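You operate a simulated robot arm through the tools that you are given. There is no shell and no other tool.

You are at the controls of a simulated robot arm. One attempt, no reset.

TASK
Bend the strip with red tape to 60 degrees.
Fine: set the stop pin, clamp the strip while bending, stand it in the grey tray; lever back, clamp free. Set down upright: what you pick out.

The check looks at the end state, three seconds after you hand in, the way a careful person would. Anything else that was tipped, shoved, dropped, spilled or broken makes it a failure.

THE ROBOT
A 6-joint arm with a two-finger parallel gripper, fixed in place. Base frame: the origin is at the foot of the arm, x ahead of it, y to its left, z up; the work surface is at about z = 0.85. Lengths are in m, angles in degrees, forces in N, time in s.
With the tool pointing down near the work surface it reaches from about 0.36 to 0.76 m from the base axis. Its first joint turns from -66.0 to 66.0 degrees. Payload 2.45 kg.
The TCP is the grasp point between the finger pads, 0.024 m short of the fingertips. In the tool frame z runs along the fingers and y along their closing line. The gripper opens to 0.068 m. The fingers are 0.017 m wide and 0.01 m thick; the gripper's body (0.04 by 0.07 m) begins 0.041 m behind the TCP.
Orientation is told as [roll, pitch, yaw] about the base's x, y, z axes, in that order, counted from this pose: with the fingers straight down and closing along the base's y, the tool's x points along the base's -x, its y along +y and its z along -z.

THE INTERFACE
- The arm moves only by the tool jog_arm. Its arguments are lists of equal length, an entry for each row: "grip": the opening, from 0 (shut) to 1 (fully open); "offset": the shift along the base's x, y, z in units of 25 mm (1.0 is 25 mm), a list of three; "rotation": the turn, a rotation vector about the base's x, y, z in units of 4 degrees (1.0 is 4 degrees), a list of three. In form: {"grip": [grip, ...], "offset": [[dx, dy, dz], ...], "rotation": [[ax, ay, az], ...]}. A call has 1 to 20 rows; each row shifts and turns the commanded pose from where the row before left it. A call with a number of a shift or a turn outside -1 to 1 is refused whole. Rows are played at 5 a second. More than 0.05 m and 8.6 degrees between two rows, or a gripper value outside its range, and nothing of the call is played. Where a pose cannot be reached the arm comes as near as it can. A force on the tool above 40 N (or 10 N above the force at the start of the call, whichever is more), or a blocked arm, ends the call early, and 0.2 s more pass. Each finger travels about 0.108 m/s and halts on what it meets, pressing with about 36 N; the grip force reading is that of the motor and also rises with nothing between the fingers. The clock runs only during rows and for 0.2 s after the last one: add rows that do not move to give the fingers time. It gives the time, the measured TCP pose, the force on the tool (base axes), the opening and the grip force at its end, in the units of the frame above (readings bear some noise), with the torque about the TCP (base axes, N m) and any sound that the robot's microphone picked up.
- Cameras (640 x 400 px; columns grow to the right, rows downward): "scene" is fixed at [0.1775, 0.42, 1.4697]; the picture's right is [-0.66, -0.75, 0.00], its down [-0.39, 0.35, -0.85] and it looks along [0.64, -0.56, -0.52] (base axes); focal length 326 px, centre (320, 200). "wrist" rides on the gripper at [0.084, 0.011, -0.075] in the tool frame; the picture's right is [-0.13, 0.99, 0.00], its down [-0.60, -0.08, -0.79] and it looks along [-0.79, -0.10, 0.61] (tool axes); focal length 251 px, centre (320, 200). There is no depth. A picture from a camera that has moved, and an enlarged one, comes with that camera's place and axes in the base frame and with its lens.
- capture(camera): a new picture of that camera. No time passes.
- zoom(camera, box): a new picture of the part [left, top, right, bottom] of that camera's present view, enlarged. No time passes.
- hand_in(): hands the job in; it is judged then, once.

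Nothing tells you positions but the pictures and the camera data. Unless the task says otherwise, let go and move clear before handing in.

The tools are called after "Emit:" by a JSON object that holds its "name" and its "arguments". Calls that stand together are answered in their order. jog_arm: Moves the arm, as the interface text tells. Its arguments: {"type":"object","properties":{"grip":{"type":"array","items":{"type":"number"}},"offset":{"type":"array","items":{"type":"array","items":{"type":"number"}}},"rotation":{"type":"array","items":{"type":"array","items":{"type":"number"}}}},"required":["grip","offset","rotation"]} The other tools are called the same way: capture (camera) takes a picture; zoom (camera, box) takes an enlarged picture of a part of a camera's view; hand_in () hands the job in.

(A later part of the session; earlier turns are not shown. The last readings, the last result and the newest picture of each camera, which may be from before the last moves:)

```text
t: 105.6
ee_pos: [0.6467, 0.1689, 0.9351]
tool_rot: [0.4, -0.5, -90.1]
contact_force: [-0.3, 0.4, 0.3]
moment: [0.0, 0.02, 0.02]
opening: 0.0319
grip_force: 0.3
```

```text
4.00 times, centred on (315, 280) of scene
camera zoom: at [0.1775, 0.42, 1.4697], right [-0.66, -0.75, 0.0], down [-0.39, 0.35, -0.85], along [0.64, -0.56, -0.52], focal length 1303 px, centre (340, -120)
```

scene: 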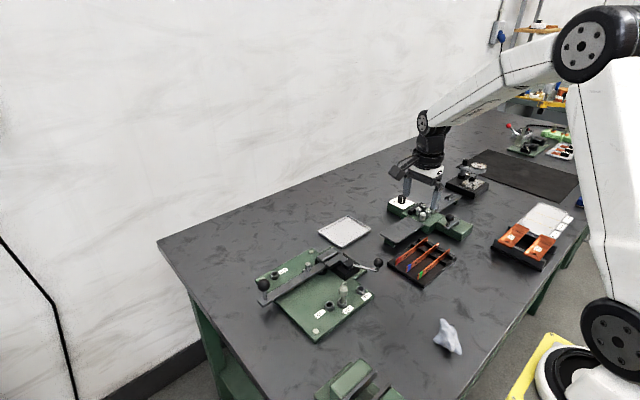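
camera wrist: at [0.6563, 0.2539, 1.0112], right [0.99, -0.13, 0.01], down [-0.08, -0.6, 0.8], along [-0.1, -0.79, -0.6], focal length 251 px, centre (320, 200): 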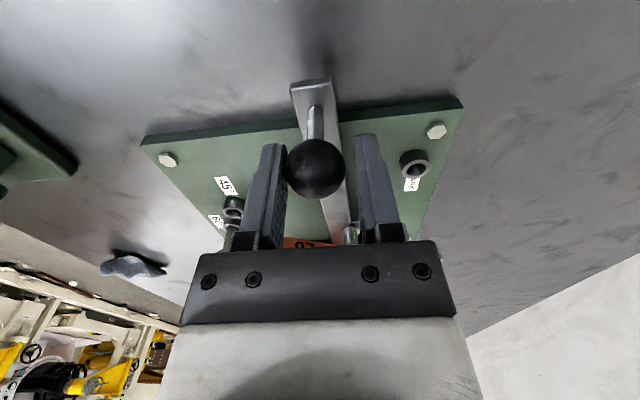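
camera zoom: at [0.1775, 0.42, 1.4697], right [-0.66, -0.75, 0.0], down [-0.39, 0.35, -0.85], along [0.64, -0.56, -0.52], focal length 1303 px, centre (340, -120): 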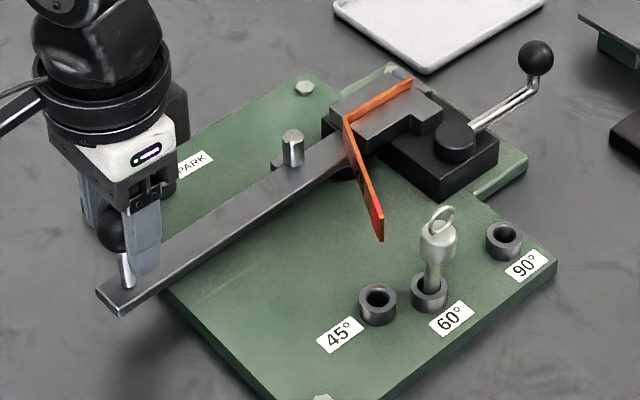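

The lever is about 2 mm short of its rest. I'll nudge it home.

Emit:
{"name": "jog_arm", "arguments": {"grip": [0.47, 0.47, 0.47, 0.47, 0.47], "offset": [[0.06, 0, 0], [0.06, 0, 0], [0.04, 0, 0], [0, 0, 0], [0, 0, 0]], "rotation": [[0, 0, 0], [0, 0, 0], [0, 0, 0], [0, 0, 0], [0, 0, 0]]}}

Emit:
{"name": "zoom", "arguments": {"camera": "scene", "box": [240, 230, 390, 330]}}

```text
t: 106.8
ee_pos: [0.6492, 0.1685, 0.9379]
tool_rot: [0.5, -0.6, -90.0]
contact_force: [0.1, 0.5, -0.8]
moment: [-0.02, 0.0, -0.01]
opening: 0.0321
grip_force: 0.3
```

```text
4.00 times, centred on (315, 280) of scene
camera zoom: at [0.1775, 0.42, 1.4697], right [-0.66, -0.75, 0.0], down [-0.39, 0.35, -0.85], along [0.64, -0.56, -0.52], focal length 1303 px, centre (340, -120)
```

zoom: 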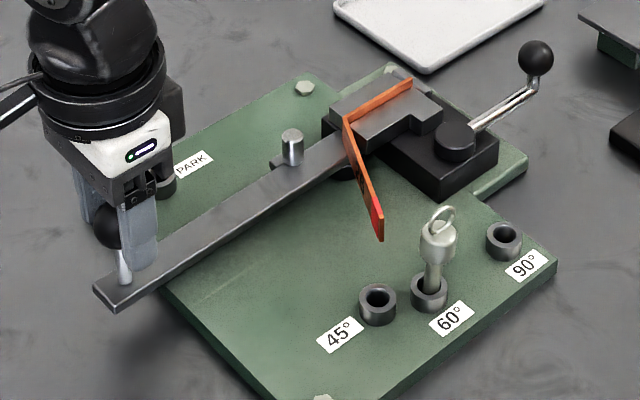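

Emit:
{"name": "jog_arm", "arguments": {"grip": [0.47, 0.47, 0.47, 0.47], "offset": [[0.05, 0, 0], [0.05, 0, 0], [0, 0, 0], [0, 0, 0]], "rotation": [[0, 0, 0], [0, 0, 0], [0, 0, 0], [0, 0, 0]]}}

Emit:
{"name": "zoom", "arguments": {"camera": "scene", "box": [240, 230, 390, 330]}}

```text
t: 107.8
ee_pos: [0.6518, 0.1686, 0.9361]
tool_rot: [0.5, -0.5, -89.9]
contact_force: [-0.2, -0.7, 0.3]
moment: [-0.02, -0.02, 0.02]
opening: 0.0323
grip_force: 0.2
```

```text
4.00 times, centred on (315, 280) of scene
camera zoom: at [0.1775, 0.42, 1.4697], right [-0.66, -0.75, 0.0], down [-0.39, 0.35, -0.85], along [0.64, -0.56, -0.52], focal length 1303 px, centre (340, -120)
```

zoom: 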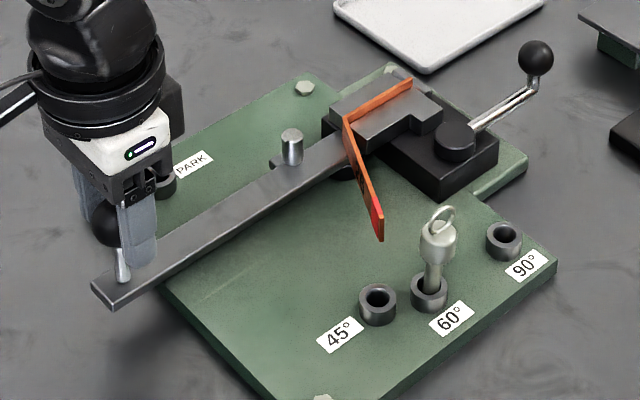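

The lever is back in its start position. Now I'll open, rise, and go to the clamp ball with the same yaw. I'll loosen the clamp only slightly so the strip stays upright for picking.

Emit:
{"name": "jog_arm", "arguments": {"grip": [0.8, 0.8, 0.8, 0.8, 0.8, 0.8, 0.8, 0.8, 0.8, 0.8, 0.8, 0.8, 0.8, 0.8, 0.8, 0.8, 0.8, 0.8, 0.8, 0.8], "offset": [[0, 0, 0], [0, 0, 0.6], [0, 0, 0.9], [0, 0, 0.9], [0, 0, 0.9], [0, 0, 0.9], [-0.17, -0.9, 0], [-0.17, -0.9, 0], [-0.17, -0.9, 0], [-0.17, -0.9, 0], [-0.17, -0.9, 0], [-0.17, -0.9, 0], [-0.17, -0.9, 0], [-0.17, -0.9, 0], [-0.17, -0.9, 0], [-0.17, -0.9, 0], [-0.17, -0.9, 0], [-0.17, -0.9, 0], [-0.17, -0.9, 0], [0, 0, 0]], "rotation": [[0, 0, 0], [0, 0, 0], [-0.12, 0.12, 0], [0, 0, 0], [0, 0, 0], [0, 0, 0], [0, 0, 0], [0, 0, 0], [0, 0, 0], [0, 0, 0], [0, 0, 0], [0, 0, 0], [0, 0, 0], [0, 0, 0], [0, 0, 0], [0, 0, 0], [0, 0, 0], [0, 0, 0], [0, 0, 0], [0, 0, 0]]}}

Emit:
{"name": "capture", "arguments": {"camera": "wrist"}}

Emit:
{"name": "zoom", "arguments": {"camera": "scene", "box": [250, 220, 400, 320]}}

```text
t: 112.0
ee_pos: [0.599, -0.1232, 1.0432]
tool_rot: [-0.2, -0.9, -90.0]
contact_force: [-0.9, -0.5, -0.2]
moment: [-0.01, -0.03, -0.02]
opening: 0.0546
grip_force: 0.1
```

```text
taken
camera wrist: at [0.6089, -0.0377, 1.1174], right [0.99, -0.13, 0.0], down [-0.08, -0.59, 0.8], along [-0.1, -0.8, -0.6], focal length 251 px, centre (320, 200)
```

wrist: 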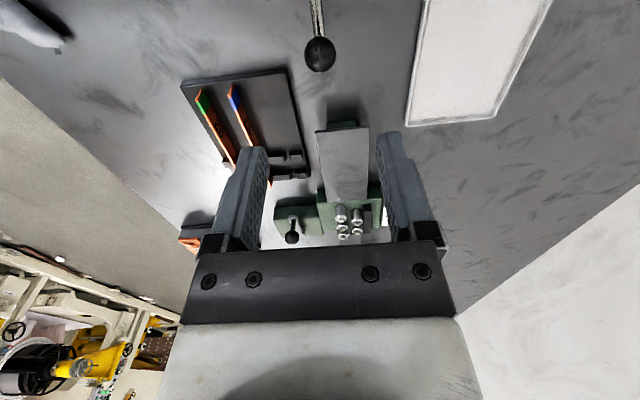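

```text
4.00 times, centred on (325, 270) of scene
camera zoom: at [0.1776, 0.42, 1.4697], right [-0.66, -0.75, 0.0], down [-0.39, 0.35, -0.85], along [0.64, -0.56, -0.52], focal length 1303 px, centre (300, -80)
```

zoom: 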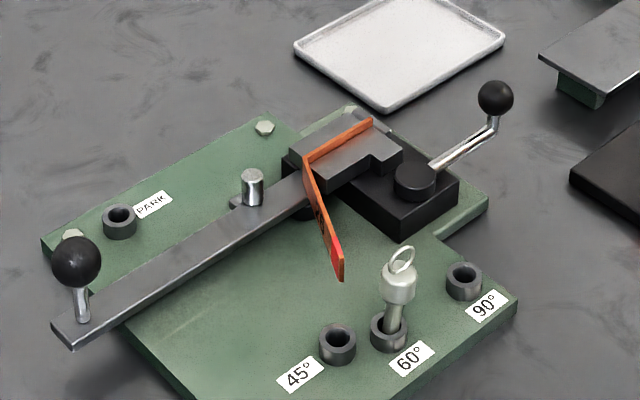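

Emit:
{"name": "zoom", "arguments": {"camera": "scene", "box": [315, 240, 355, 280]}}

```text
10.00 times, centred on (335, 260) of scene
camera zoom: at [0.1776, 0.42, 1.4697], right [-0.66, -0.75, 0.0], down [-0.39, 0.35, -0.85], along [0.64, -0.56, -0.52], focal length 3258 px, centre (170, -400)
```

zoom: 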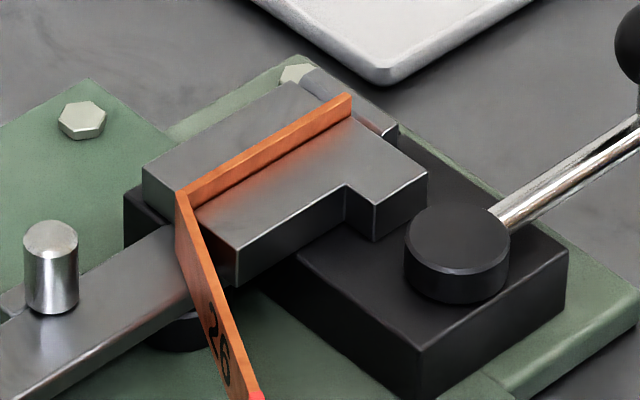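

I'll take a wrist view from above to measure the bend before unclamping.

Emit:
{"name": "jog_arm", "arguments": {"grip": [0.8, 0.8, 0.8, 0.8, 0.8, 0.8, 0.8, 0.8], "offset": [[0.1, 0.9, 0.2], [0.1, 0.9, 0.2], [0.1, 0.9, 0.2], [0.1, 0.9, 0.2], [0.1, 0.9, 0.2], [0.1, 0.9, 0.2], [0, 0, 0], [0, 0, 0]], "rotation": [[0, 0.2, 0], [0, 0, 0], [0, 0, 0], [0, 0, 0], [0, 0, 0], [0, 0, 0], [0, 0, 0], [0, 0, 0]]}}

Emit:
{"name": "capture", "arguments": {"camera": "wrist"}}

Emit:
{"name": "zoom", "arguments": {"camera": "wrist", "box": [240, 20, 400, 150]}}

```text
t: 113.8
ee_pos: [0.6101, 0.0101, 1.0736]
tool_rot: [-1.0, -0.8, -90.0]
contact_force: [-0.6, 0.6, 0.2]
moment: [-0.01, 0.03, -0.06]
opening: 0.0546
grip_force: 0.1
```

```text
taken
camera wrist: at [0.6227, 0.0954, 1.1477], right [0.99, -0.13, -0.01], down [-0.07, -0.59, 0.8], along [-0.11, -0.8, -0.59], focal length 251 px, centre (320, 200)
```

wrist: 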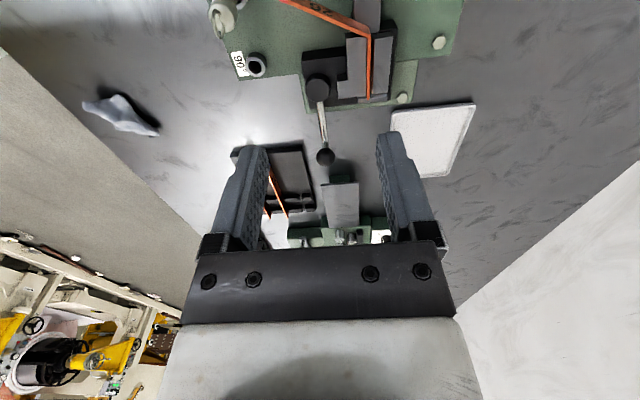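

```text
3.08 times, centred on (320, 85) of wrist
camera zoom: at [0.6227, 0.0954, 1.1477], right [0.99, -0.13, -0.01], down [-0.07, -0.59, 0.8], along [-0.11, -0.8, -0.59], focal length 774 px, centre (320, 554)
```

zoom: 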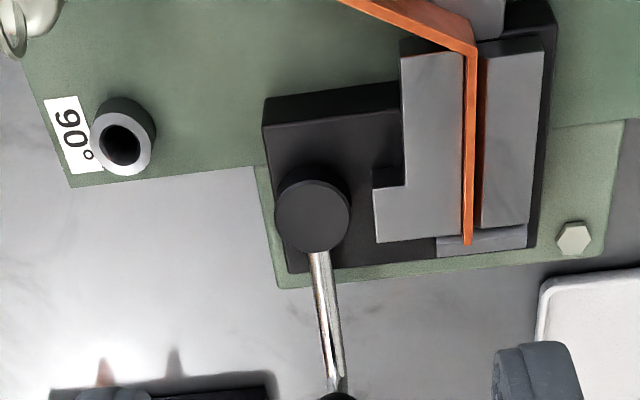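

The tilt correction went the wrong way. I'll fix it and step back in +y to get the whole strip in view.

Emit:
{"name": "jog_arm", "arguments": {"grip": [0.8, 0.8, 0.8, 0.8, 0.8, 0.8], "offset": [[-0.1, 0.8, 0], [-0.1, 0.8, 0], [-0.1, 0.8, 0], [0, 0.3, 0], [0, 0, 0], [0, 0, 0]], "rotation": [[0.2, -0.25, 0], [0, 0, 0], [0, 0, 0], [0, 0, 0], [0, 0, 0], [0, 0, 0]]}}

Emit:
{"name": "zoom", "arguments": {"camera": "wrist", "box": [250, 30, 400, 140]}}

Emit:
{"name": "capture", "arguments": {"camera": "wrist"}}

```text
t: 115.2
ee_pos: [0.6055, 0.0795, 1.0718]
tool_rot: [0.1, -0.1, -90.0]
contact_force: [-0.4, 0.2, 0.6]
moment: [0.0, 0.01, 0.06]
opening: 0.0542
grip_force: 0.0
```

```text
3.64 times, centred on (325, 85) of wrist
camera zoom: at [0.6159, 0.1637, 1.148], right [0.99, -0.13, 0.0], down [-0.08, -0.6, 0.79], along [-0.1, -0.79, -0.61], focal length 914 px, centre (302, 618)
```

zoom: 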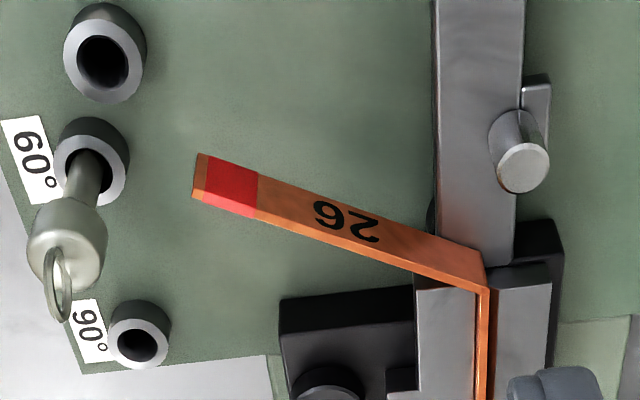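

```text
taken
camera wrist: at [0.6159, 0.1637, 1.148], right [0.99, -0.13, 0.0], down [-0.08, -0.6, 0.79], along [-0.1, -0.79, -0.61], focal length 251 px, centre (320, 200)
```

wrist: 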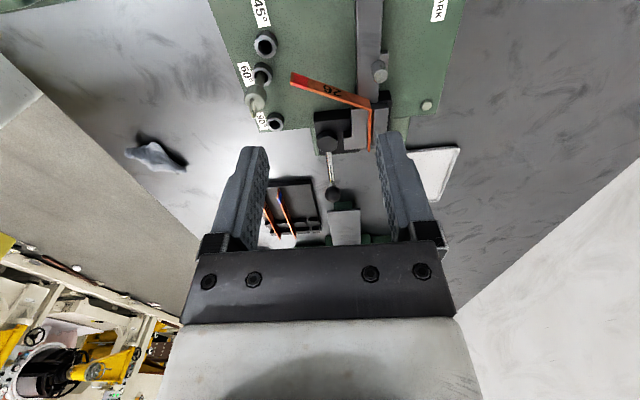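

My rough measure gives about 63–64°, so I want a more reliable top-down view. I'll tilt the tool 30° so the camera looks straight down on the strip.

Emit:
{"name": "jog_arm", "arguments": {"grip": [0.8, 0.8, 0.8, 0.8, 0.8, 0.8, 0.8, 0.8, 0.8, 0.8], "offset": [[0, -0.47, 0.2], [0, -0.47, 0.1], [0, -0.47, 0], [0, -0.47, 0], [0, -0.47, 0], [0, -0.47, 0], [0, -0.47, 0], [0, -0.47, 0], [0, 0, 0], [0, 0, 0]], "rotation": [[0.95, 0, 0], [0.95, 0, 0], [0.95, 0, 0], [0.95, 0, 0], [0.95, 0, 0], [0.95, 0, 0], [0.95, 0, 0], [0.95, 0, 0], [0, 0, 0], [0, 0, 0]]}}

Emit:
{"name": "capture", "arguments": {"camera": "wrist"}}

Emit:
{"name": "zoom", "arguments": {"camera": "wrist", "box": [230, 30, 390, 160]}}

```text
t: 117.4
ee_pos: [0.6035, -0.0164, 1.0802]
tool_rot: [0.1, 30.3, -90.0]
contact_force: [-0.3, 0.4, -0.7]
moment: [0.03, 0.02, 0.0]
opening: 0.0544
grip_force: 0.1
```

```text
taken
camera wrist: at [0.614, 0.0192, 1.188], right [0.99, -0.11, -0.06], down [-0.08, -0.92, 0.38], along [-0.1, -0.37, -0.92], focal length 251 px, centre (320, 200)
```

wrist: 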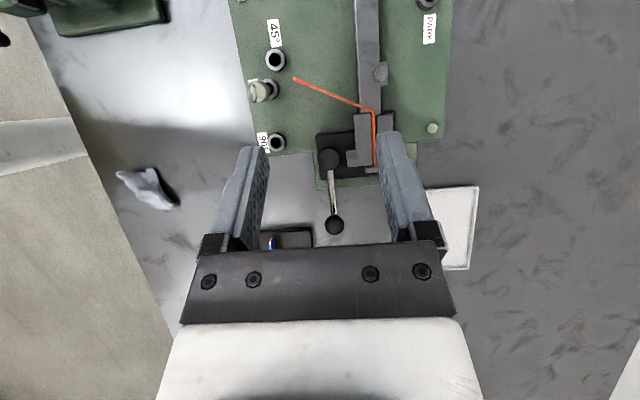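

```text
3.08 times, centred on (310, 95) of wrist
camera zoom: at [0.614, 0.0192, 1.188], right [0.99, -0.11, -0.06], down [-0.08, -0.92, 0.38], along [-0.1, -0.37, -0.92], focal length 774 px, centre (351, 523)
```

zoom: 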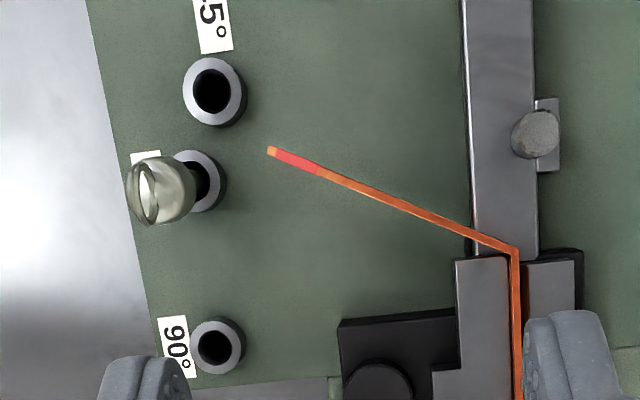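

The top-down view gives about 63.5–64°. I'll zoom in on key points to measure more precisely.

Emit:
{"name": "zoom", "arguments": {"camera": "wrist", "box": [285, 65, 335, 105]}}

Emit:
{"name": "zoom", "arguments": {"camera": "wrist", "box": [340, 90, 390, 130]}}

Emit:
{"name": "zoom", "arguments": {"camera": "wrist", "box": [350, 130, 400, 170]}}

Emit:
{"name": "zoom", "arguments": {"camera": "wrist", "box": [240, 60, 290, 100]}}

Emit:
{"name": "zoom", "arguments": {"camera": "wrist", "box": [330, 0, 400, 56]}}

```text
10.00 times, centred on (310, 85) of wrist
camera zoom: at [0.614, 0.0192, 1.188], right [0.99, -0.11, -0.06], down [-0.08, -0.92, 0.38], along [-0.1, -0.37, -0.92], focal length 2514 px, centre (420, 1350)
```

zoom: 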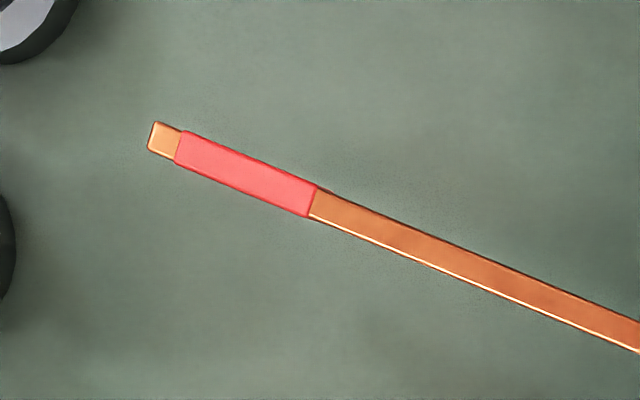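

```text
10.00 times, centred on (365, 110) of wrist
camera zoom: at [0.614, 0.0192, 1.188], right [0.99, -0.11, -0.06], down [-0.08, -0.92, 0.38], along [-0.1, -0.37, -0.92], focal length 2514 px, centre (-130, 1100)
```

zoom: 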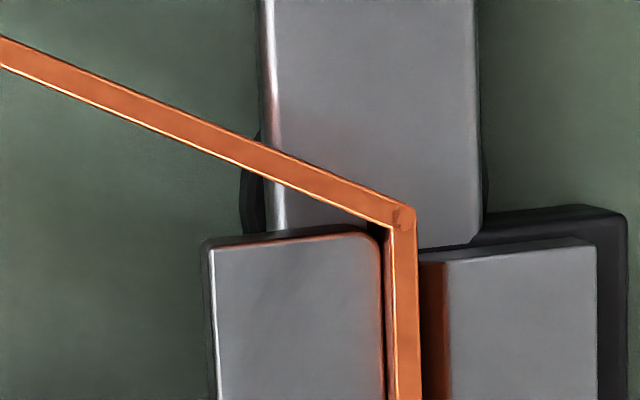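

```text
10.00 times, centred on (375, 150) of wrist
camera zoom: at [0.614, 0.0192, 1.188], right [0.99, -0.11, -0.06], down [-0.08, -0.92, 0.38], along [-0.1, -0.37, -0.92], focal length 2514 px, centre (-230, 700)
```

zoom: 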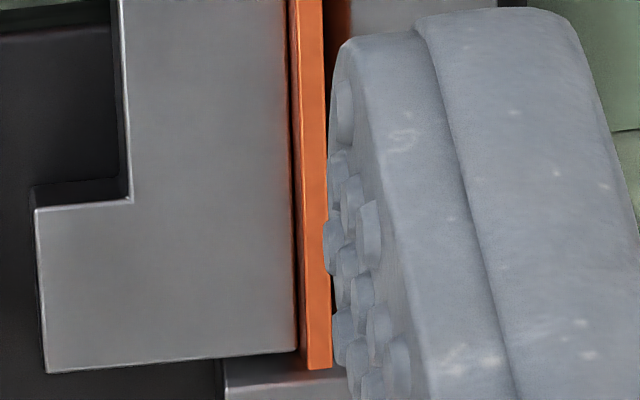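

```text
10.00 times, centred on (265, 80) of wrist
camera zoom: at [0.614, 0.0192, 1.188], right [0.99, -0.11, -0.06], down [-0.08, -0.92, 0.38], along [-0.1, -0.37, -0.92], focal length 2514 px, centre (870, 1400)
```

zoom: 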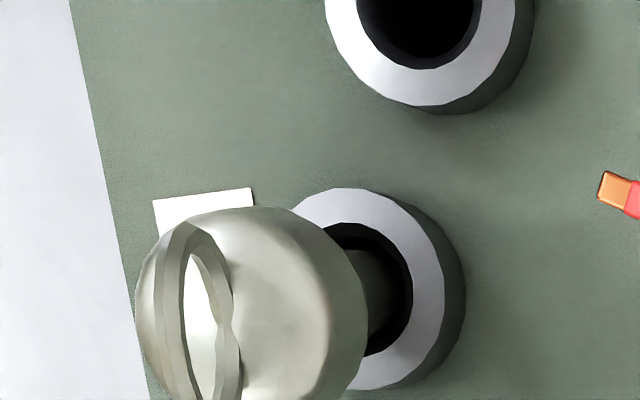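

```text
7.14 times, centred on (365, 28) of wrist
camera zoom: at [0.614, 0.0192, 1.188], right [0.99, -0.11, -0.06], down [-0.08, -0.92, 0.38], along [-0.1, -0.37, -0.92], focal length 1796 px, centre (-1, 1429)
```

zoom: 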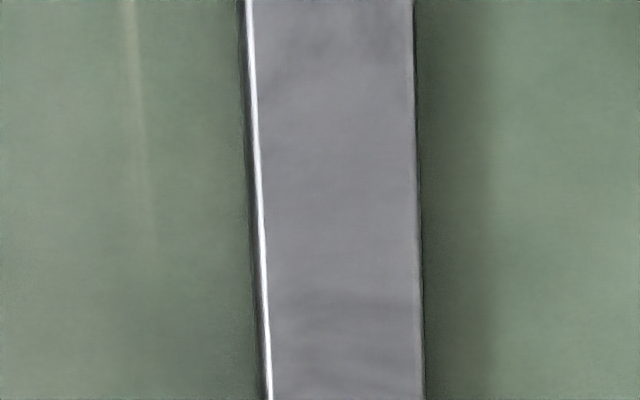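

The bend measures about 62.8°, which is what the lever at the seated stop pin gives after springback, so I'll accept it. Next I'll straighten the tool and go back above the clamp ball at about (0.599, −0.125) to loosen the clamp slightly.

Emit:
{"name": "jog_arm", "arguments": {"grip": [0.8, 0.8, 0.8, 0.8, 0.8, 0.8, 0.8, 0.8, 0.8, 0.8], "offset": [[-0.02, -0.54, -0.2], [-0.02, -0.54, -0.2], [-0.02, -0.54, -0.2], [-0.02, -0.54, -0.2], [-0.02, -0.54, -0.2], [-0.02, -0.54, -0.2], [-0.02, -0.54, -0.2], [-0.02, -0.54, -0.2], [0, 0, 0], [0, 0, 0]], "rotation": [[-0.945, 0, 0], [-0.945, 0, 0], [-0.945, 0, 0], [-0.945, 0, 0], [-0.945, 0, 0], [-0.945, 0, 0], [-0.945, 0, 0], [-0.945, 0, 0], [0, 0, 0], [0, 0, 0]]}}

Emit:
{"name": "capture", "arguments": {"camera": "wrist"}}

```text
t: 119.6
ee_pos: [0.601, -0.1256, 1.0393]
tool_rot: [0.1, 0.1, -90.0]
contact_force: [0.2, -0.3, 0.3]
moment: [0.01, 0.03, 0.0]
opening: 0.0542
grip_force: 0.1
```

```text
taken
camera wrist: at [0.612, -0.041, 1.1149], right [0.99, -0.13, 0.0], down [-0.08, -0.6, 0.79], along [-0.1, -0.79, -0.61], focal length 251 px, centre (320, 200)
```

wrist: 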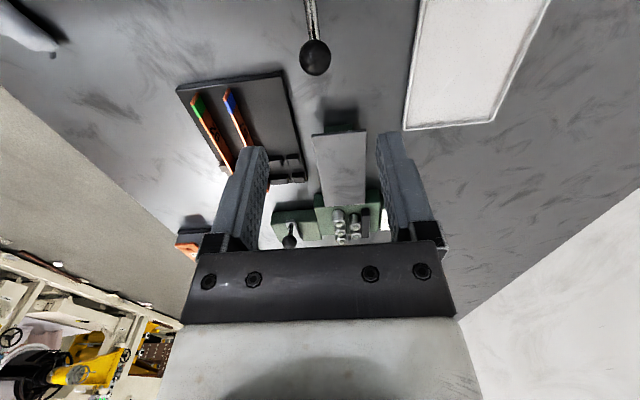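

Emit:
{"name": "jog_arm", "arguments": {"grip": [0.8, 0.8, 0.8, 0.8, 0.8, 0.8, 0.65, 0.65], "offset": [[-0.12, 0.08, -0.86], [0, 0, -0.86], [0, 0, -0.86], [0, 0, -0.86], [0, 0, -0.86], [0, 0, 0], [0, 0, 0], [0, 0, 0]], "rotation": [[0, 0, 0], [0, 0, 0], [0, 0, 0], [0, 0, 0], [0, 0, 0], [0, 0, 0], [0, 0, 0], [0, 0, 0]]}}

Emit:
{"name": "capture", "arguments": {"camera": "wrist"}}

Emit:
{"name": "zoom", "arguments": {"camera": "scene", "box": [310, 220, 400, 290]}}

```text
t: 121.4
ee_pos: [0.5985, -0.1217, 0.9294]
tool_rot: [0.1, 0.1, -90.0]
contact_force: [0.1, -0.3, 0.8]
moment: [-0.02, -0.01, -0.02]
opening: 0.0442
grip_force: 0.0
```

```text
taken
camera wrist: at [0.6091, -0.0376, 1.0047], right [0.99, -0.13, 0.0], down [-0.08, -0.6, 0.79], along [-0.1, -0.79, -0.61], focal length 251 px, centre (320, 200)
```

wrist: 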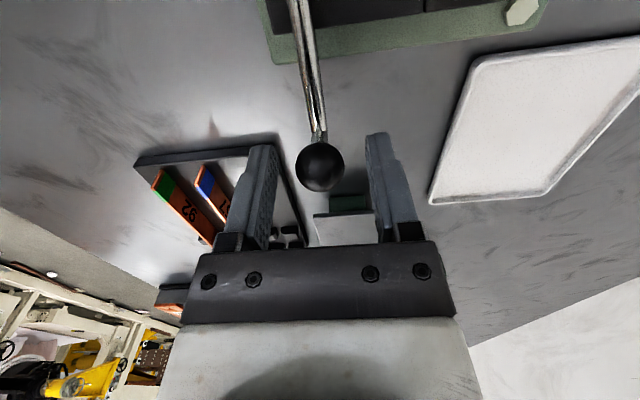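

```text
5.71 times, centred on (355, 255) of scene
camera zoom: at [0.1775, 0.42, 1.4697], right [-0.66, -0.75, 0.0], down [-0.39, 0.35, -0.85], along [0.64, -0.56, -0.52], focal length 1862 px, centre (120, -114)
```

zoom: 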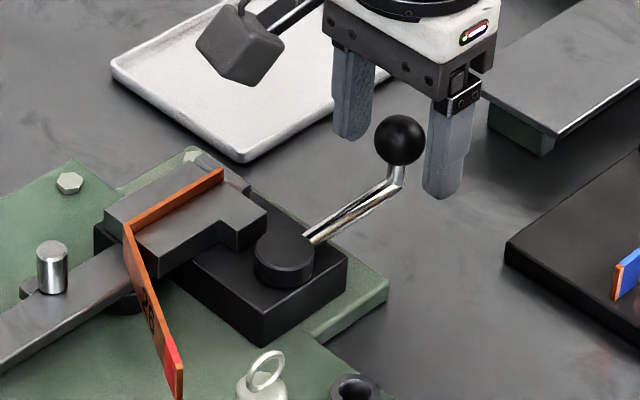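

I'll grip the handle ball and swing it back about 8°, just enough to loosen the jaw.

Emit:
{"name": "jog_arm", "arguments": {"grip": [0.45, 0.3, 0.3, 0.3, 0.3, 0.3], "offset": [[0, 0, 0], [0, 0, 0], [0, 0, 0], [-0.15, 0.005, 0], [-0.15, 0.01, 0], [0, 0, 0]], "rotation": [[0, 0, 0], [0, 0, 0], [0, 0, 0], [0, 0, 0], [0, 0, 0], [0, 0, 0]]}}

Emit:
{"name": "zoom", "arguments": {"camera": "scene", "box": [315, 240, 355, 280]}}

```text
t: 122.8
ee_pos: [0.5896, -0.122, 0.9301]
tool_rot: [-0.1, 0.0, -90.0]
contact_force: [5.2, -3.2, -14.6]
moment: [-0.07, -0.14, -0.22]
opening: 0.0234
grip_force: 39.7
```

```text
10.00 times, centred on (335, 260) of scene
camera zoom: at [0.178, 0.4199, 1.4697], right [-0.66, -0.75, 0.0], down [-0.39, 0.35, -0.85], along [0.64, -0.56, -0.52], focal length 3258 px, centre (170, -400)
```

zoom: 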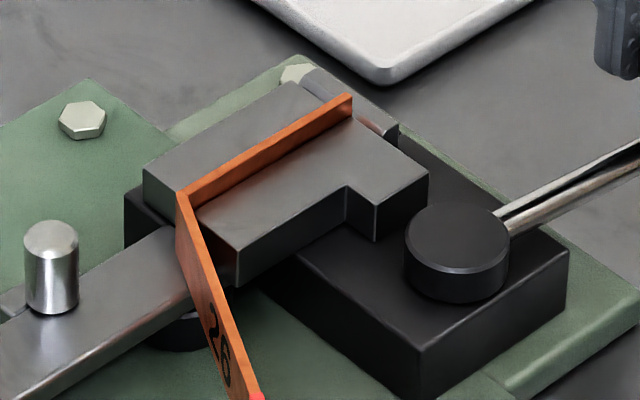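

Emit:
{"name": "jog_arm", "arguments": {"grip": [0.3, 0.3, 0.3, 0.3], "offset": [[-0.15, 0.035, -0.03], [-0.15, 0.045, -0.03], [0, 0, 0], [0, 0, 0]], "rotation": [[0, 0, 0], [0, 0, 0], [0, 0, 0], [0, 0, 0]]}}

Emit:
{"name": "zoom", "arguments": {"camera": "scene", "box": [315, 240, 355, 280]}}

```text
t: 123.8
ee_pos: [0.5811, -0.1189, 0.9301]
tool_rot: [0.1, -0.1, -90.0]
contact_force: [0.5, -6.5, -5.3]
moment: [-0.08, -0.02, -0.13]
opening: 0.0235
grip_force: 39.1
```

```text
10.00 times, centred on (335, 260) of scene
camera zoom: at [0.1777, 0.4199, 1.4697], right [-0.66, -0.75, 0.0], down [-0.39, 0.35, -0.85], along [0.64, -0.56, -0.52], focal length 3258 px, centre (170, -400)
```

zoom: 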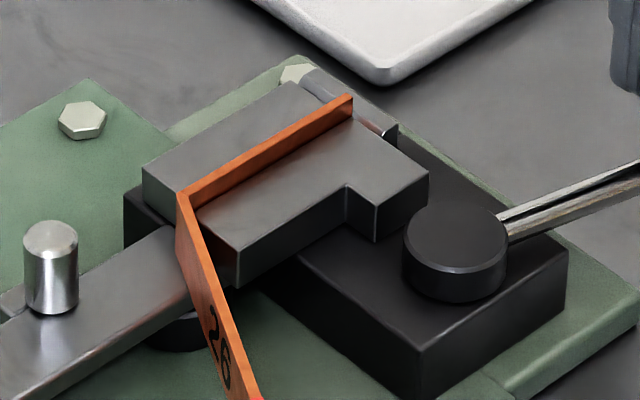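

Emit:
{"name": "jog_arm", "arguments": {"grip": [0.3, 0.3, 0.3, 0.3], "offset": [[-0.25, 0.07, -0.02], [-0.25, 0.1, 0], [0, 0, 0], [0, 0, 0]], "rotation": [[0, 0, 0], [0, 0, 0], [0, 0, 0], [0, 0, 0]]}}

Emit:
{"name": "zoom", "arguments": {"camera": "scene", "box": [315, 240, 355, 280]}}

```text
t: 124.8
ee_pos: [0.5703, -0.1153, 0.9307]
tool_rot: [0.4, 0.1, -90.0]
contact_force: [5.8, 2.9, 3.1]
moment: [0.21, -0.1, -0.28]
opening: 0.0233
grip_force: 39.1
```

```text
10.00 times, centred on (335, 260) of scene
camera zoom: at [0.1776, 0.4201, 1.4697], right [-0.66, -0.75, 0.0], down [-0.39, 0.34, -0.85], along [0.64, -0.56, -0.52], focal length 3258 px, centre (170, -400)
```

zoom: 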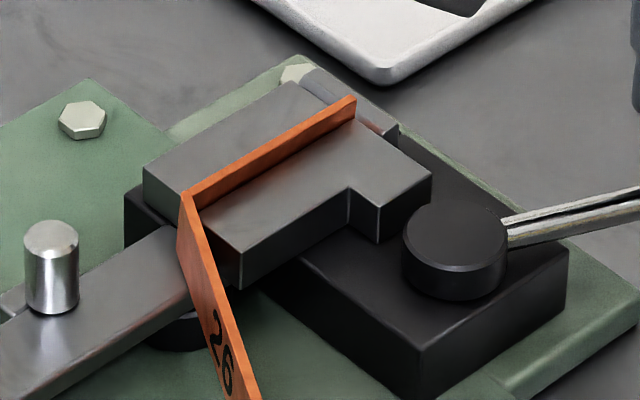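

The jaw is loosened by about 1.5 mm and the strip is still essentially upright. I'll release the ball, rise, and turn to yaw −27° above the free leg.

Emit:
{"name": "jog_arm", "arguments": {"grip": [0.6, 0.7, 0.7, 0.7, 0.7, 0.7, 0.7, 0.45, 0.45, 0.45, 0.45, 0.45, 0.45, 0.45, 0.45, 0.45, 0.45, 0.45, 0.45, 0.45], "offset": [[0, 0, 0], [0, 0, 0], [0, 0, 0.9], [0, 0, 0.9], [0, 0, 0.9], [0, 0, 0.9], [0, 0, 0.8], [0.102, 0.43, 0], [0.102, 0.43, 0], [0.102, 0.43, 0], [0.102, 0.43, 0], [0.102, 0.43, 0], [0.102, 0.43, 0], [0.102, 0.43, 0], [0.102, 0.43, 0], [0.102, 0.43, 0], [0.102, 0.43, 0], [0.102, 0.43, 0], [0.102, 0.43, 0], [0.102, 0.43, 0]], "rotation": [[0, 0, 0], [0, 0, 0], [0, 0, 0], [0, 0, 0], [0, 0, 0], [0, 0, 0], [0, 0, 0], [0, 0, 1], [0, 0, 1], [0, 0, 1], [0, 0, 1], [0, 0, 1], [0, 0, 1], [0, 0, 1], [0, 0, 1], [0, 0, 1], [0, 0, 1], [0, 0, 1], [0, 0, 1], [0, 0, 1]]}}

Emit:
{"name": "jog_arm", "arguments": {"grip": [0.45, 0.45, 0.45, 0.45, 0.45], "offset": [[0, 0, -0.3], [0, 0, -0.8], [0, 0, -0.8], [0, 0, 0], [0, 0, 0]], "rotation": [[0, 0, 1], [0, 0, 1], [0, 0, 0.7], [0, 0, 0], [0, 0, 0]]}}

Emit:
{"name": "capture", "arguments": {"camera": "wrist"}}

Emit:
{"name": "zoom", "arguments": {"camera": "scene", "box": [280, 220, 400, 310]}}

```text
t: 129.0
ee_pos: [0.6004, 0.024, 1.0401]
tool_rot: [0.1, -0.1, -37.9]
contact_force: [0.4, -0.6, -0.3]
moment: [0.01, 0.01, -0.02]
opening: 0.0303
grip_force: 0.1
```

```text
t: 130.2
ee_pos: [0.6043, 0.0249, 0.993]
tool_rot: [0.1, 0.0, -27.3]
contact_force: [0.6, -0.7, -0.2]
moment: [-0.02, -0.02, 0.0]
opening: 0.0304
grip_force: 0.1
```

```text
taken
camera wrist: at [0.5338, 0.0735, 1.0678], right [0.57, 0.82, 0.0], down [0.5, -0.35, 0.79], along [0.65, -0.45, -0.61], focal length 251 px, centre (320, 200)
```

wrist: 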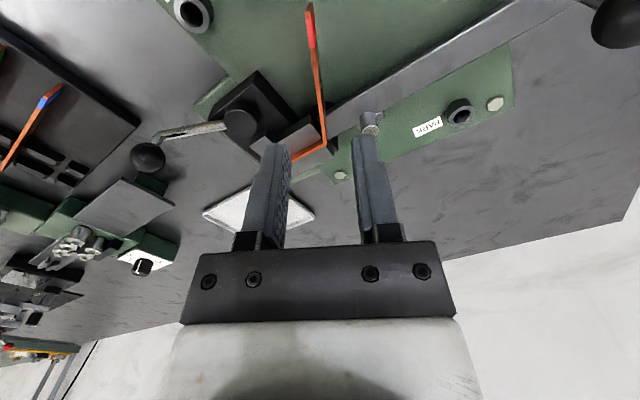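

```text
4.44 times, centred on (340, 265) of scene
camera zoom: at [0.1775, 0.42, 1.4697], right [-0.66, -0.75, 0.0], down [-0.39, 0.35, -0.85], along [0.64, -0.56, -0.52], focal length 1448 px, centre (231, -89)
```

zoom: 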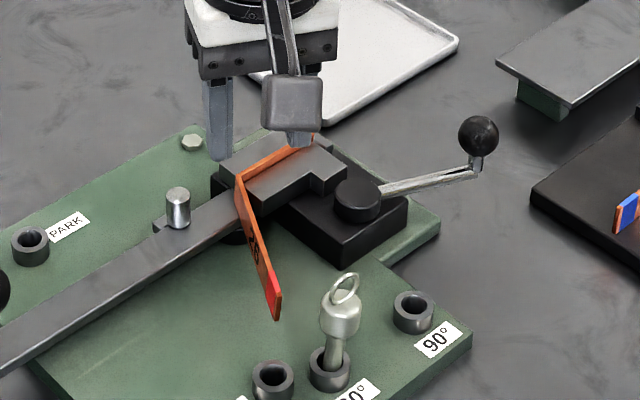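

The leg lines up between the fingers. I'll descend around it.

Emit:
{"name": "jog_arm", "arguments": {"grip": [0.45, 0.45, 0.45, 0.45, 0.45, 0.45], "offset": [[0, 0, -0.8], [0, 0, -0.8], [0, 0, -0.8], [0, 0, -0.8], [0, 0, 0], [0, 0, 0]], "rotation": [[0, 0, 0], [0, 0, 0], [0, 0, 0], [0, 0, 0], [0, 0, 0], [0, 0, 0]]}}

Emit:
{"name": "zoom", "arguments": {"camera": "wrist", "box": [220, 40, 420, 240]}}

Emit:
{"name": "zoom", "arguments": {"camera": "scene", "box": [300, 230, 380, 300]}}

```text
t: 131.6
ee_pos: [0.6033, 0.0282, 0.9115]
tool_rot: [0.2, 0.0, -27.3]
contact_force: [0.0, 0.1, -0.6]
moment: [0.0, -0.03, 0.0]
opening: 0.0305
grip_force: 0.1
```

```text
2.00 times, centred on (320, 140) of wrist
camera zoom: at [0.5332, 0.0754, 0.9876], right [0.57, 0.82, 0.0], down [0.5, -0.35, 0.79], along [0.65, -0.45, -0.61], focal length 503 px, centre (320, 320)
```

zoom: 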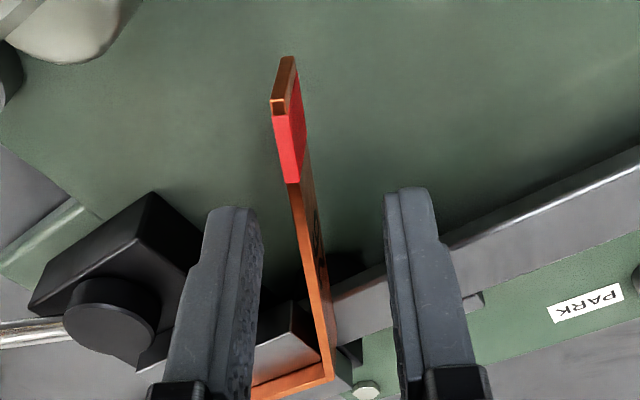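

```text
5.71 times, centred on (340, 265) of scene
camera zoom: at [0.1775, 0.42, 1.4697], right [-0.66, -0.75, 0.0], down [-0.39, 0.35, -0.85], along [0.64, -0.56, -0.52], focal length 1862 px, centre (206, -171)
```

zoom: 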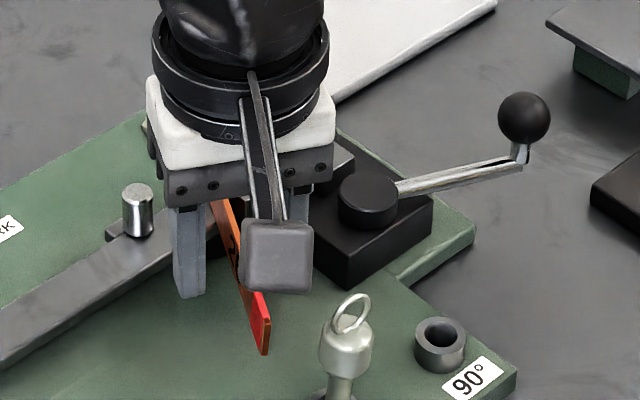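

Emit:
{"name": "jog_arm", "arguments": {"grip": [0.45, 0.3, 0.1, 0, 0, 0, 0], "offset": [[-0.057, -0.082, 0], [0, 0, 0], [0, 0, 0], [0, 0, 0], [0, 0, 0], [0, 0, 0], [0, 0, 0]], "rotation": [[0, 0, 0], [0, 0, 0], [0, 0, 0], [0, 0, 0], [0, 0, 0], [0, 0, 0], [0, 0, 0]]}}

Emit:
{"name": "zoom", "arguments": {"camera": "wrist", "box": [220, 40, 420, 240]}}

Emit:
{"name": "zoom", "arguments": {"camera": "scene", "box": [300, 230, 380, 300]}}

```text
t: 133.2
ee_pos: [0.6002, 0.0248, 0.912]
tool_rot: [0.1, 0.0, -27.2]
contact_force: [-1.0, 2.7, 1.6]
moment: [0.12, 0.01, 0.07]
opening: 0.0022
grip_force: 26.3
```

```text
2.00 times, centred on (320, 140) of wrist
camera zoom: at [0.5312, 0.0728, 0.9882], right [0.57, 0.82, 0.0], down [0.5, -0.35, 0.79], along [0.65, -0.45, -0.61], focal length 503 px, centre (320, 320)
```

zoom: 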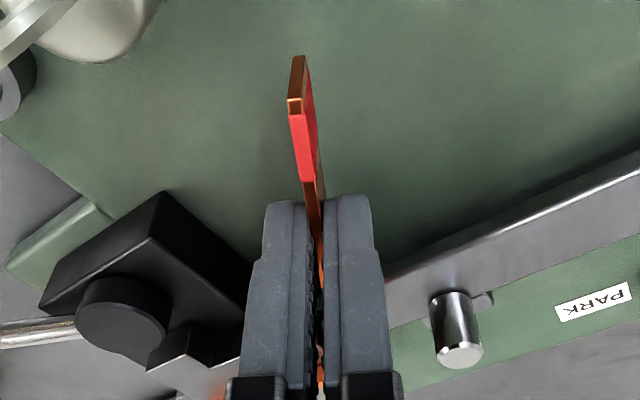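

```text
5.71 times, centred on (340, 265) of scene
camera zoom: at [0.1775, 0.4201, 1.4697], right [-0.66, -0.75, 0.0], down [-0.39, 0.34, -0.85], along [0.64, -0.56, -0.52], focal length 1862 px, centre (206, -171)
```

zoom: 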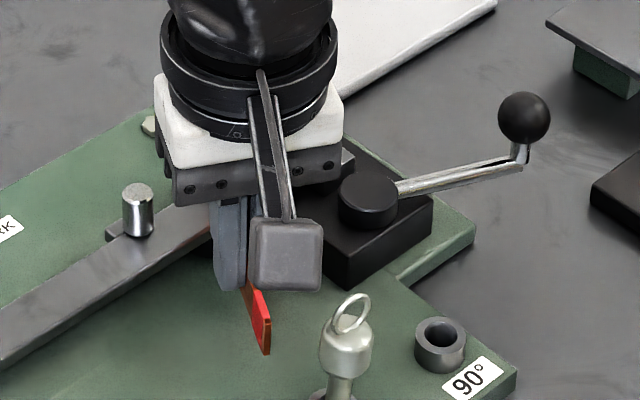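

The leg is gripped. I'll lift slowly.

Emit:
{"name": "jog_arm", "arguments": {"grip": [0, 0, 0, 0, 0], "offset": [[0, 0, 0.1], [0, 0, 0.15], [0, 0, 0.25], [0, 0, 0.3], [0, 0, 0]], "rotation": [[0, 0, 0], [0, 0, 0], [0, 0, 0], [0, 0, 0], [0, 0, 0]]}}

Emit:
{"name": "zoom", "arguments": {"camera": "scene", "box": [290, 220, 380, 300]}}

```text
t: 134.4
ee_pos: [0.6012, 0.0234, 0.933]
tool_rot: [0.0, 0.0, -27.2]
contact_force: [-0.6, 0.0, -1.1]
moment: [-0.02, 0.01, -0.01]
opening: 0.0021
grip_force: 26.1
```

```text
5.00 times, centred on (335, 260) of scene
camera zoom: at [0.1776, 0.42, 1.4697], right [-0.66, -0.75, 0.0], down [-0.39, 0.35, -0.85], along [0.64, -0.56, -0.52], focal length 1629 px, centre (245, -100)
```

zoom: 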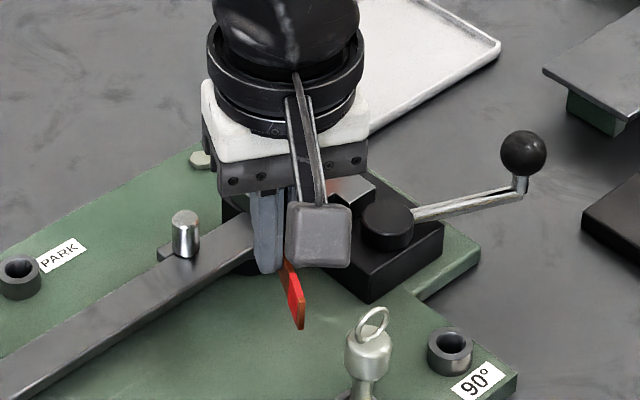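

No sticking. I'll continue the lift well above everything.

Emit:
{"name": "jog_arm", "arguments": {"grip": [0, 0, 0, 0, 0], "offset": [[0, 0, 0.8], [0, 0, 0.9], [0, 0, 0.9], [0, 0, 0.8], [0, 0, 0]], "rotation": [[0, 0, 0], [0, 0, 0], [0, 0, 0], [0, 0, 0], [0, 0, 0]]}}

Emit:
{"name": "zoom", "arguments": {"camera": "scene", "box": [290, 190, 410, 290]}}

Emit:
{"name": "capture", "arguments": {"camera": "wrist"}}

```text
t: 135.6
ee_pos: [0.6006, 0.0249, 1.0187]
tool_rot: [0.2, 0.0, -27.3]
contact_force: [0.4, -0.1, -0.4]
moment: [0.02, 0.0, 0.0]
opening: 0.002
grip_force: 26.5
```

```text
4.00 times, centred on (350, 240) of scene
camera zoom: at [0.1776, 0.42, 1.4697], right [-0.66, -0.75, 0.0], down [-0.39, 0.35, -0.85], along [0.64, -0.56, -0.52], focal length 1303 px, centre (200, 40)
```

zoom: 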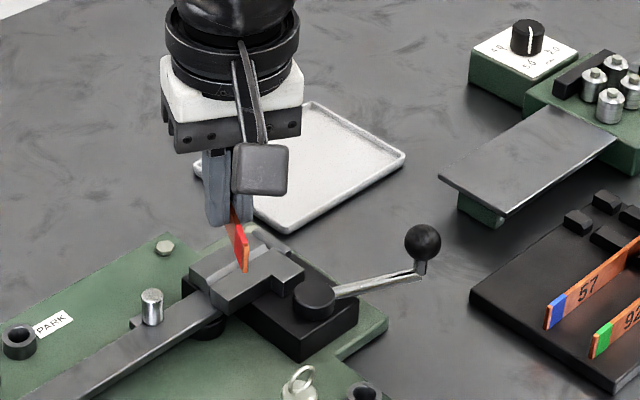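

```text
taken
camera wrist: at [0.5314, 0.0729, 1.0943], right [0.57, 0.82, 0.0], down [0.5, -0.35, 0.79], along [0.65, -0.45, -0.61], focal length 251 px, centre (320, 200)
```

wrist: 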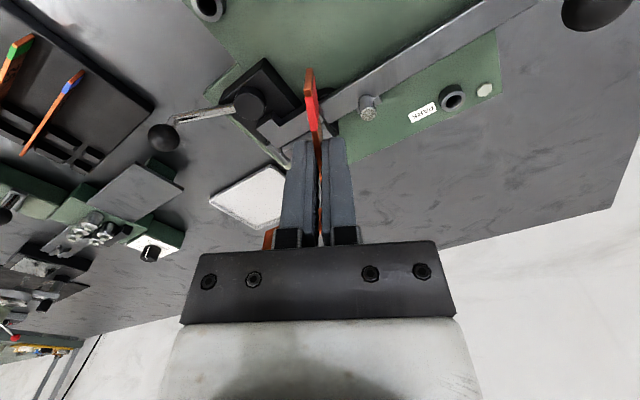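

The bent strip is out. I'll carry it over the tray, which is centred near (0.739, −0.175), with a −4° turn for the best fit.

Emit:
{"name": "jog_arm", "arguments": {"grip": [0, 0, 0, 0, 0, 0, 0, 0, 0, 0], "offset": [[0.6575, -0.833, 0], [0.6575, -0.833, 0], [0.6575, -0.833, 0], [0.6575, -0.833, 0], [0.6575, -0.833, 0], [0.6575, -0.833, 0], [0.6575, -0.833, 0], [0.6575, -0.833, 0], [0, 0, 0], [0, 0, 0]], "rotation": [[0, 0, 0], [0, 0, 0], [0, 0, -0.5], [0, 0, -0.5], [0, 0, 0], [0, 0, 0], [0, 0, 0], [0, 0, 0], [0, 0, 0], [0, 0, 0]]}}

Emit:
{"name": "capture", "arguments": {"camera": "wrist"}}

Emit:
{"name": "zoom", "arguments": {"camera": "scene", "box": [300, 170, 410, 260]}}

```text
t: 137.8
ee_pos: [0.7313, -0.1437, 1.0143]
tool_rot: [0.1, -0.1, -31.2]
contact_force: [0.4, 0.9, -0.7]
moment: [0.04, 0.02, -0.01]
opening: 0.0021
grip_force: 26.3
```

```text
taken
camera wrist: at [0.6648, -0.0898, 1.0908], right [0.62, 0.78, 0.0], down [0.48, -0.38, 0.79], along [0.62, -0.49, -0.61], focal length 251 px, centre (320, 200)
```

wrist: 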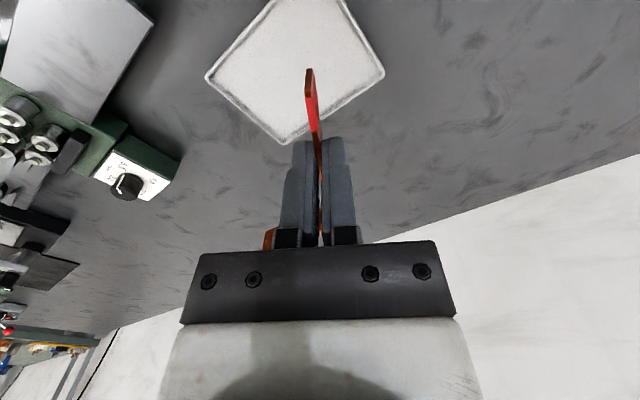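

```text
4.44 times, centred on (355, 215) of scene
camera zoom: at [0.1776, 0.42, 1.4697], right [-0.66, -0.75, 0.0], down [-0.39, 0.35, -0.85], along [0.64, -0.56, -0.52], focal length 1448 px, centre (164, 133)
```

zoom: 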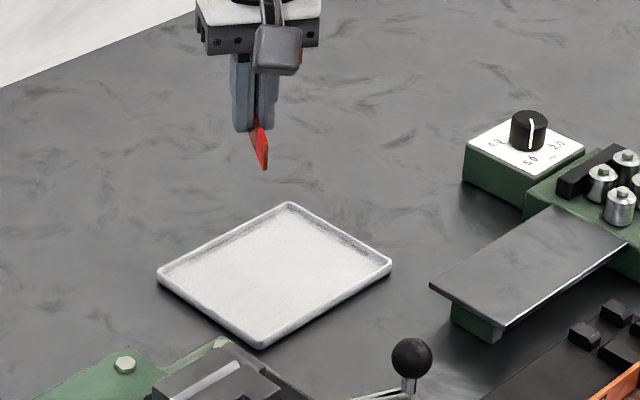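

The tray is confirmed at x 0.690–0.789, y −0.241 to −0.112. I'll descend to just above its floor.

Emit:
{"name": "jog_arm", "arguments": {"grip": [0, 0, 0, 0, 0, 0, 0], "offset": [[0.03, 0.07, -0.87], [0, 0, -0.87], [0, 0, -0.87], [0, 0, -0.87], [0, 0, -0.87], [0, 0, 0], [0, 0, 0]], "rotation": [[0, 0, 0], [0, 0, 0], [0, 0, 0], [0, 0, 0], [0, 0, 0], [0, 0, 0], [0, 0, 0]]}}

Emit:
{"name": "capture", "arguments": {"camera": "wrist"}}

Emit:
{"name": "zoom", "arguments": {"camera": "scene", "box": [300, 190, 390, 260]}}

```text
t: 139.4
ee_pos: [0.7335, -0.1403, 0.9083]
tool_rot: [0.1, 0.0, -31.3]
contact_force: [0.4, -0.2, -0.8]
moment: [0.0, 0.02, -0.01]
opening: 0.0019
grip_force: 26.3
```

```text
taken
camera wrist: at [0.6671, -0.0873, 0.9845], right [0.62, 0.78, 0.0], down [0.48, -0.38, 0.79], along [0.62, -0.49, -0.61], focal length 251 px, centre (320, 200)
```

wrist: 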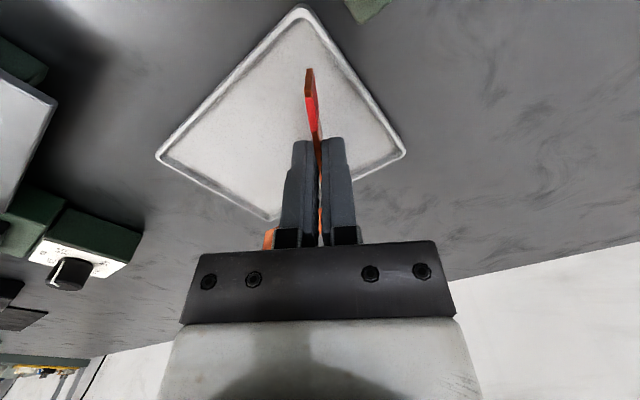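

```text
5.71 times, centred on (345, 225) of scene
camera zoom: at [0.1776, 0.42, 1.4697], right [-0.66, -0.75, 0.0], down [-0.39, 0.35, -0.85], along [0.64, -0.56, -0.52], focal length 1862 px, centre (177, 57)
```

zoom: 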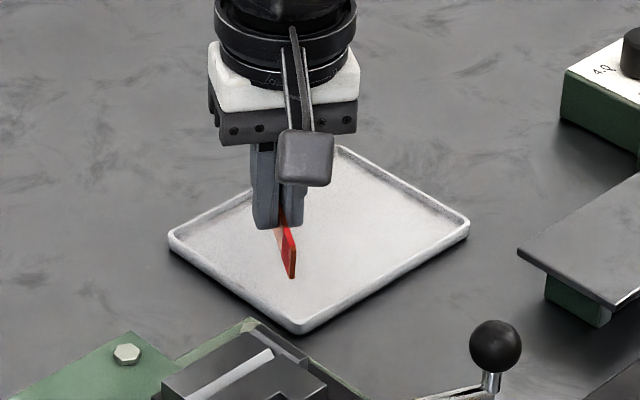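

The leg tip would be close to the front rim corner, so I'll shift −3.5 mm in y, turn back 2°, then lower in small steps.

Emit:
{"name": "jog_arm", "arguments": {"grip": [0, 0, 0, 0, 0, 0, 0], "offset": [[0, -0.14, 0], [0, 0, -0.2], [0, 0, -0.2], [0, 0, -0.2], [0, 0, -0.1], [0, 0, 0], [0, 0, 0]], "rotation": [[0, 0, 0.5], [0, 0, 0], [0, 0, 0], [0, 0, 0], [0, 0, 0], [0, 0, 0], [0, 0, 0]]}}

Emit:
{"name": "zoom", "arguments": {"camera": "wrist", "box": [180, 0, 440, 200]}}

Emit:
{"name": "zoom", "arguments": {"camera": "scene", "box": [310, 195, 380, 255]}}

```text
t: 141.0
ee_pos: [0.7336, -0.1454, 0.8919]
tool_rot: [0.1, 0.1, -29.1]
contact_force: [0.2, 0.0, -1.5]
moment: [0.05, 0.03, 0.0]
opening: 0.002
grip_force: 26.3
```

```text
2.00 times, centred on (310, 100) of wrist
camera zoom: at [0.6649, -0.0944, 0.9672], right [0.6, 0.8, 0.0], down [0.49, -0.36, 0.79], along [0.64, -0.47, -0.61], focal length 503 px, centre (340, 400)
```

zoom: 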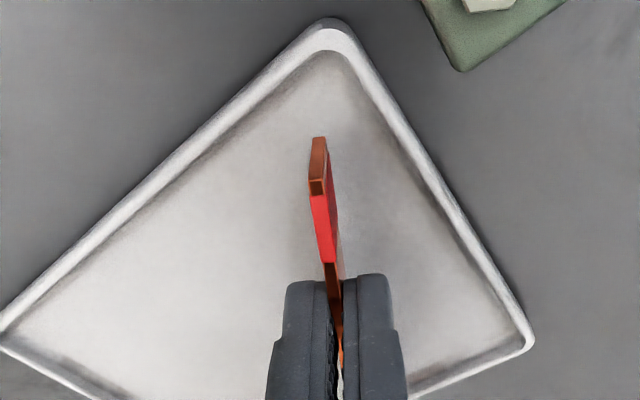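

```text
6.67 times, centred on (345, 225) of scene
camera zoom: at [0.1776, 0.42, 1.4697], right [-0.66, -0.75, 0.0], down [-0.39, 0.35, -0.85], along [0.64, -0.56, -0.52], focal length 2172 px, centre (153, 33)
```

zoom: 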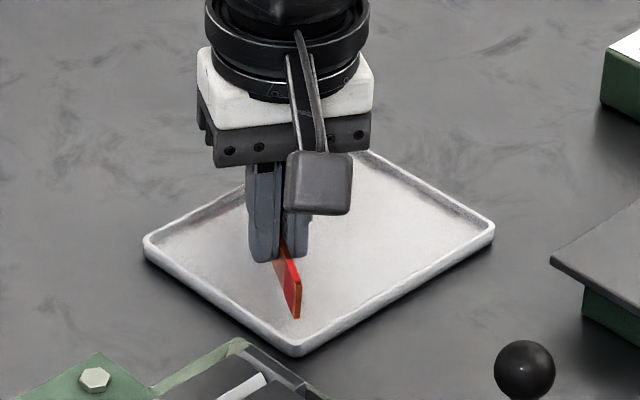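

Emit:
{"name": "jog_arm", "arguments": {"grip": [0, 0, 0, 0, 0, 0], "offset": [[-0.1, 0, 0], [0, 0, -0.12], [0, 0, -0.1], [0, 0, -0.06], [0, 0, 0], [0, 0, 0]], "rotation": [[0, 0, 0], [0, 0, 0], [0, 0, 0], [0, 0, 0], [0, 0, 0], [0, 0, 0]]}}

Emit:
{"name": "zoom", "arguments": {"camera": "scene", "box": [310, 195, 380, 255]}}

Emit:
{"name": "zoom", "arguments": {"camera": "wrist", "box": [180, 0, 440, 200]}}

```text
t: 142.4
ee_pos: [0.7315, -0.1454, 0.8862]
tool_rot: [0.2, -0.2, -29.3]
contact_force: [3.7, -3.1, 13.8]
moment: [0.16, 0.33, 0.0]
opening: 0.002
grip_force: 25.9
```

```text
6.67 times, centred on (345, 225) of scene
camera zoom: at [0.1773, 0.42, 1.4697], right [-0.66, -0.75, 0.0], down [-0.39, 0.35, -0.85], along [0.64, -0.56, -0.52], focal length 2172 px, centre (153, 33)
```

zoom: 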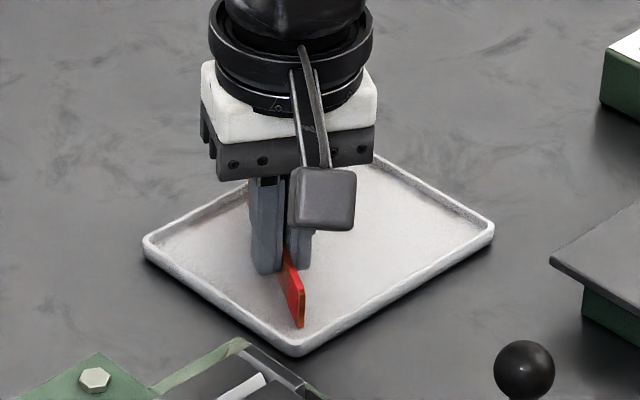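

```text
2.00 times, centred on (310, 100) of wrist
camera zoom: at [0.6626, -0.0947, 0.9608], right [0.6, 0.8, 0.0], down [0.48, -0.36, 0.8], along [0.64, -0.47, -0.61], focal length 503 px, centre (340, 400)
```

zoom: 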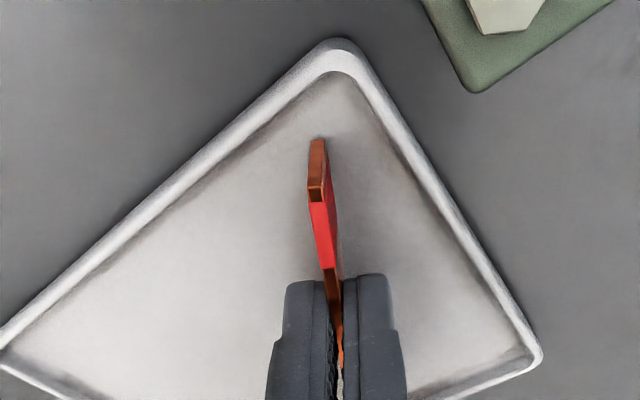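

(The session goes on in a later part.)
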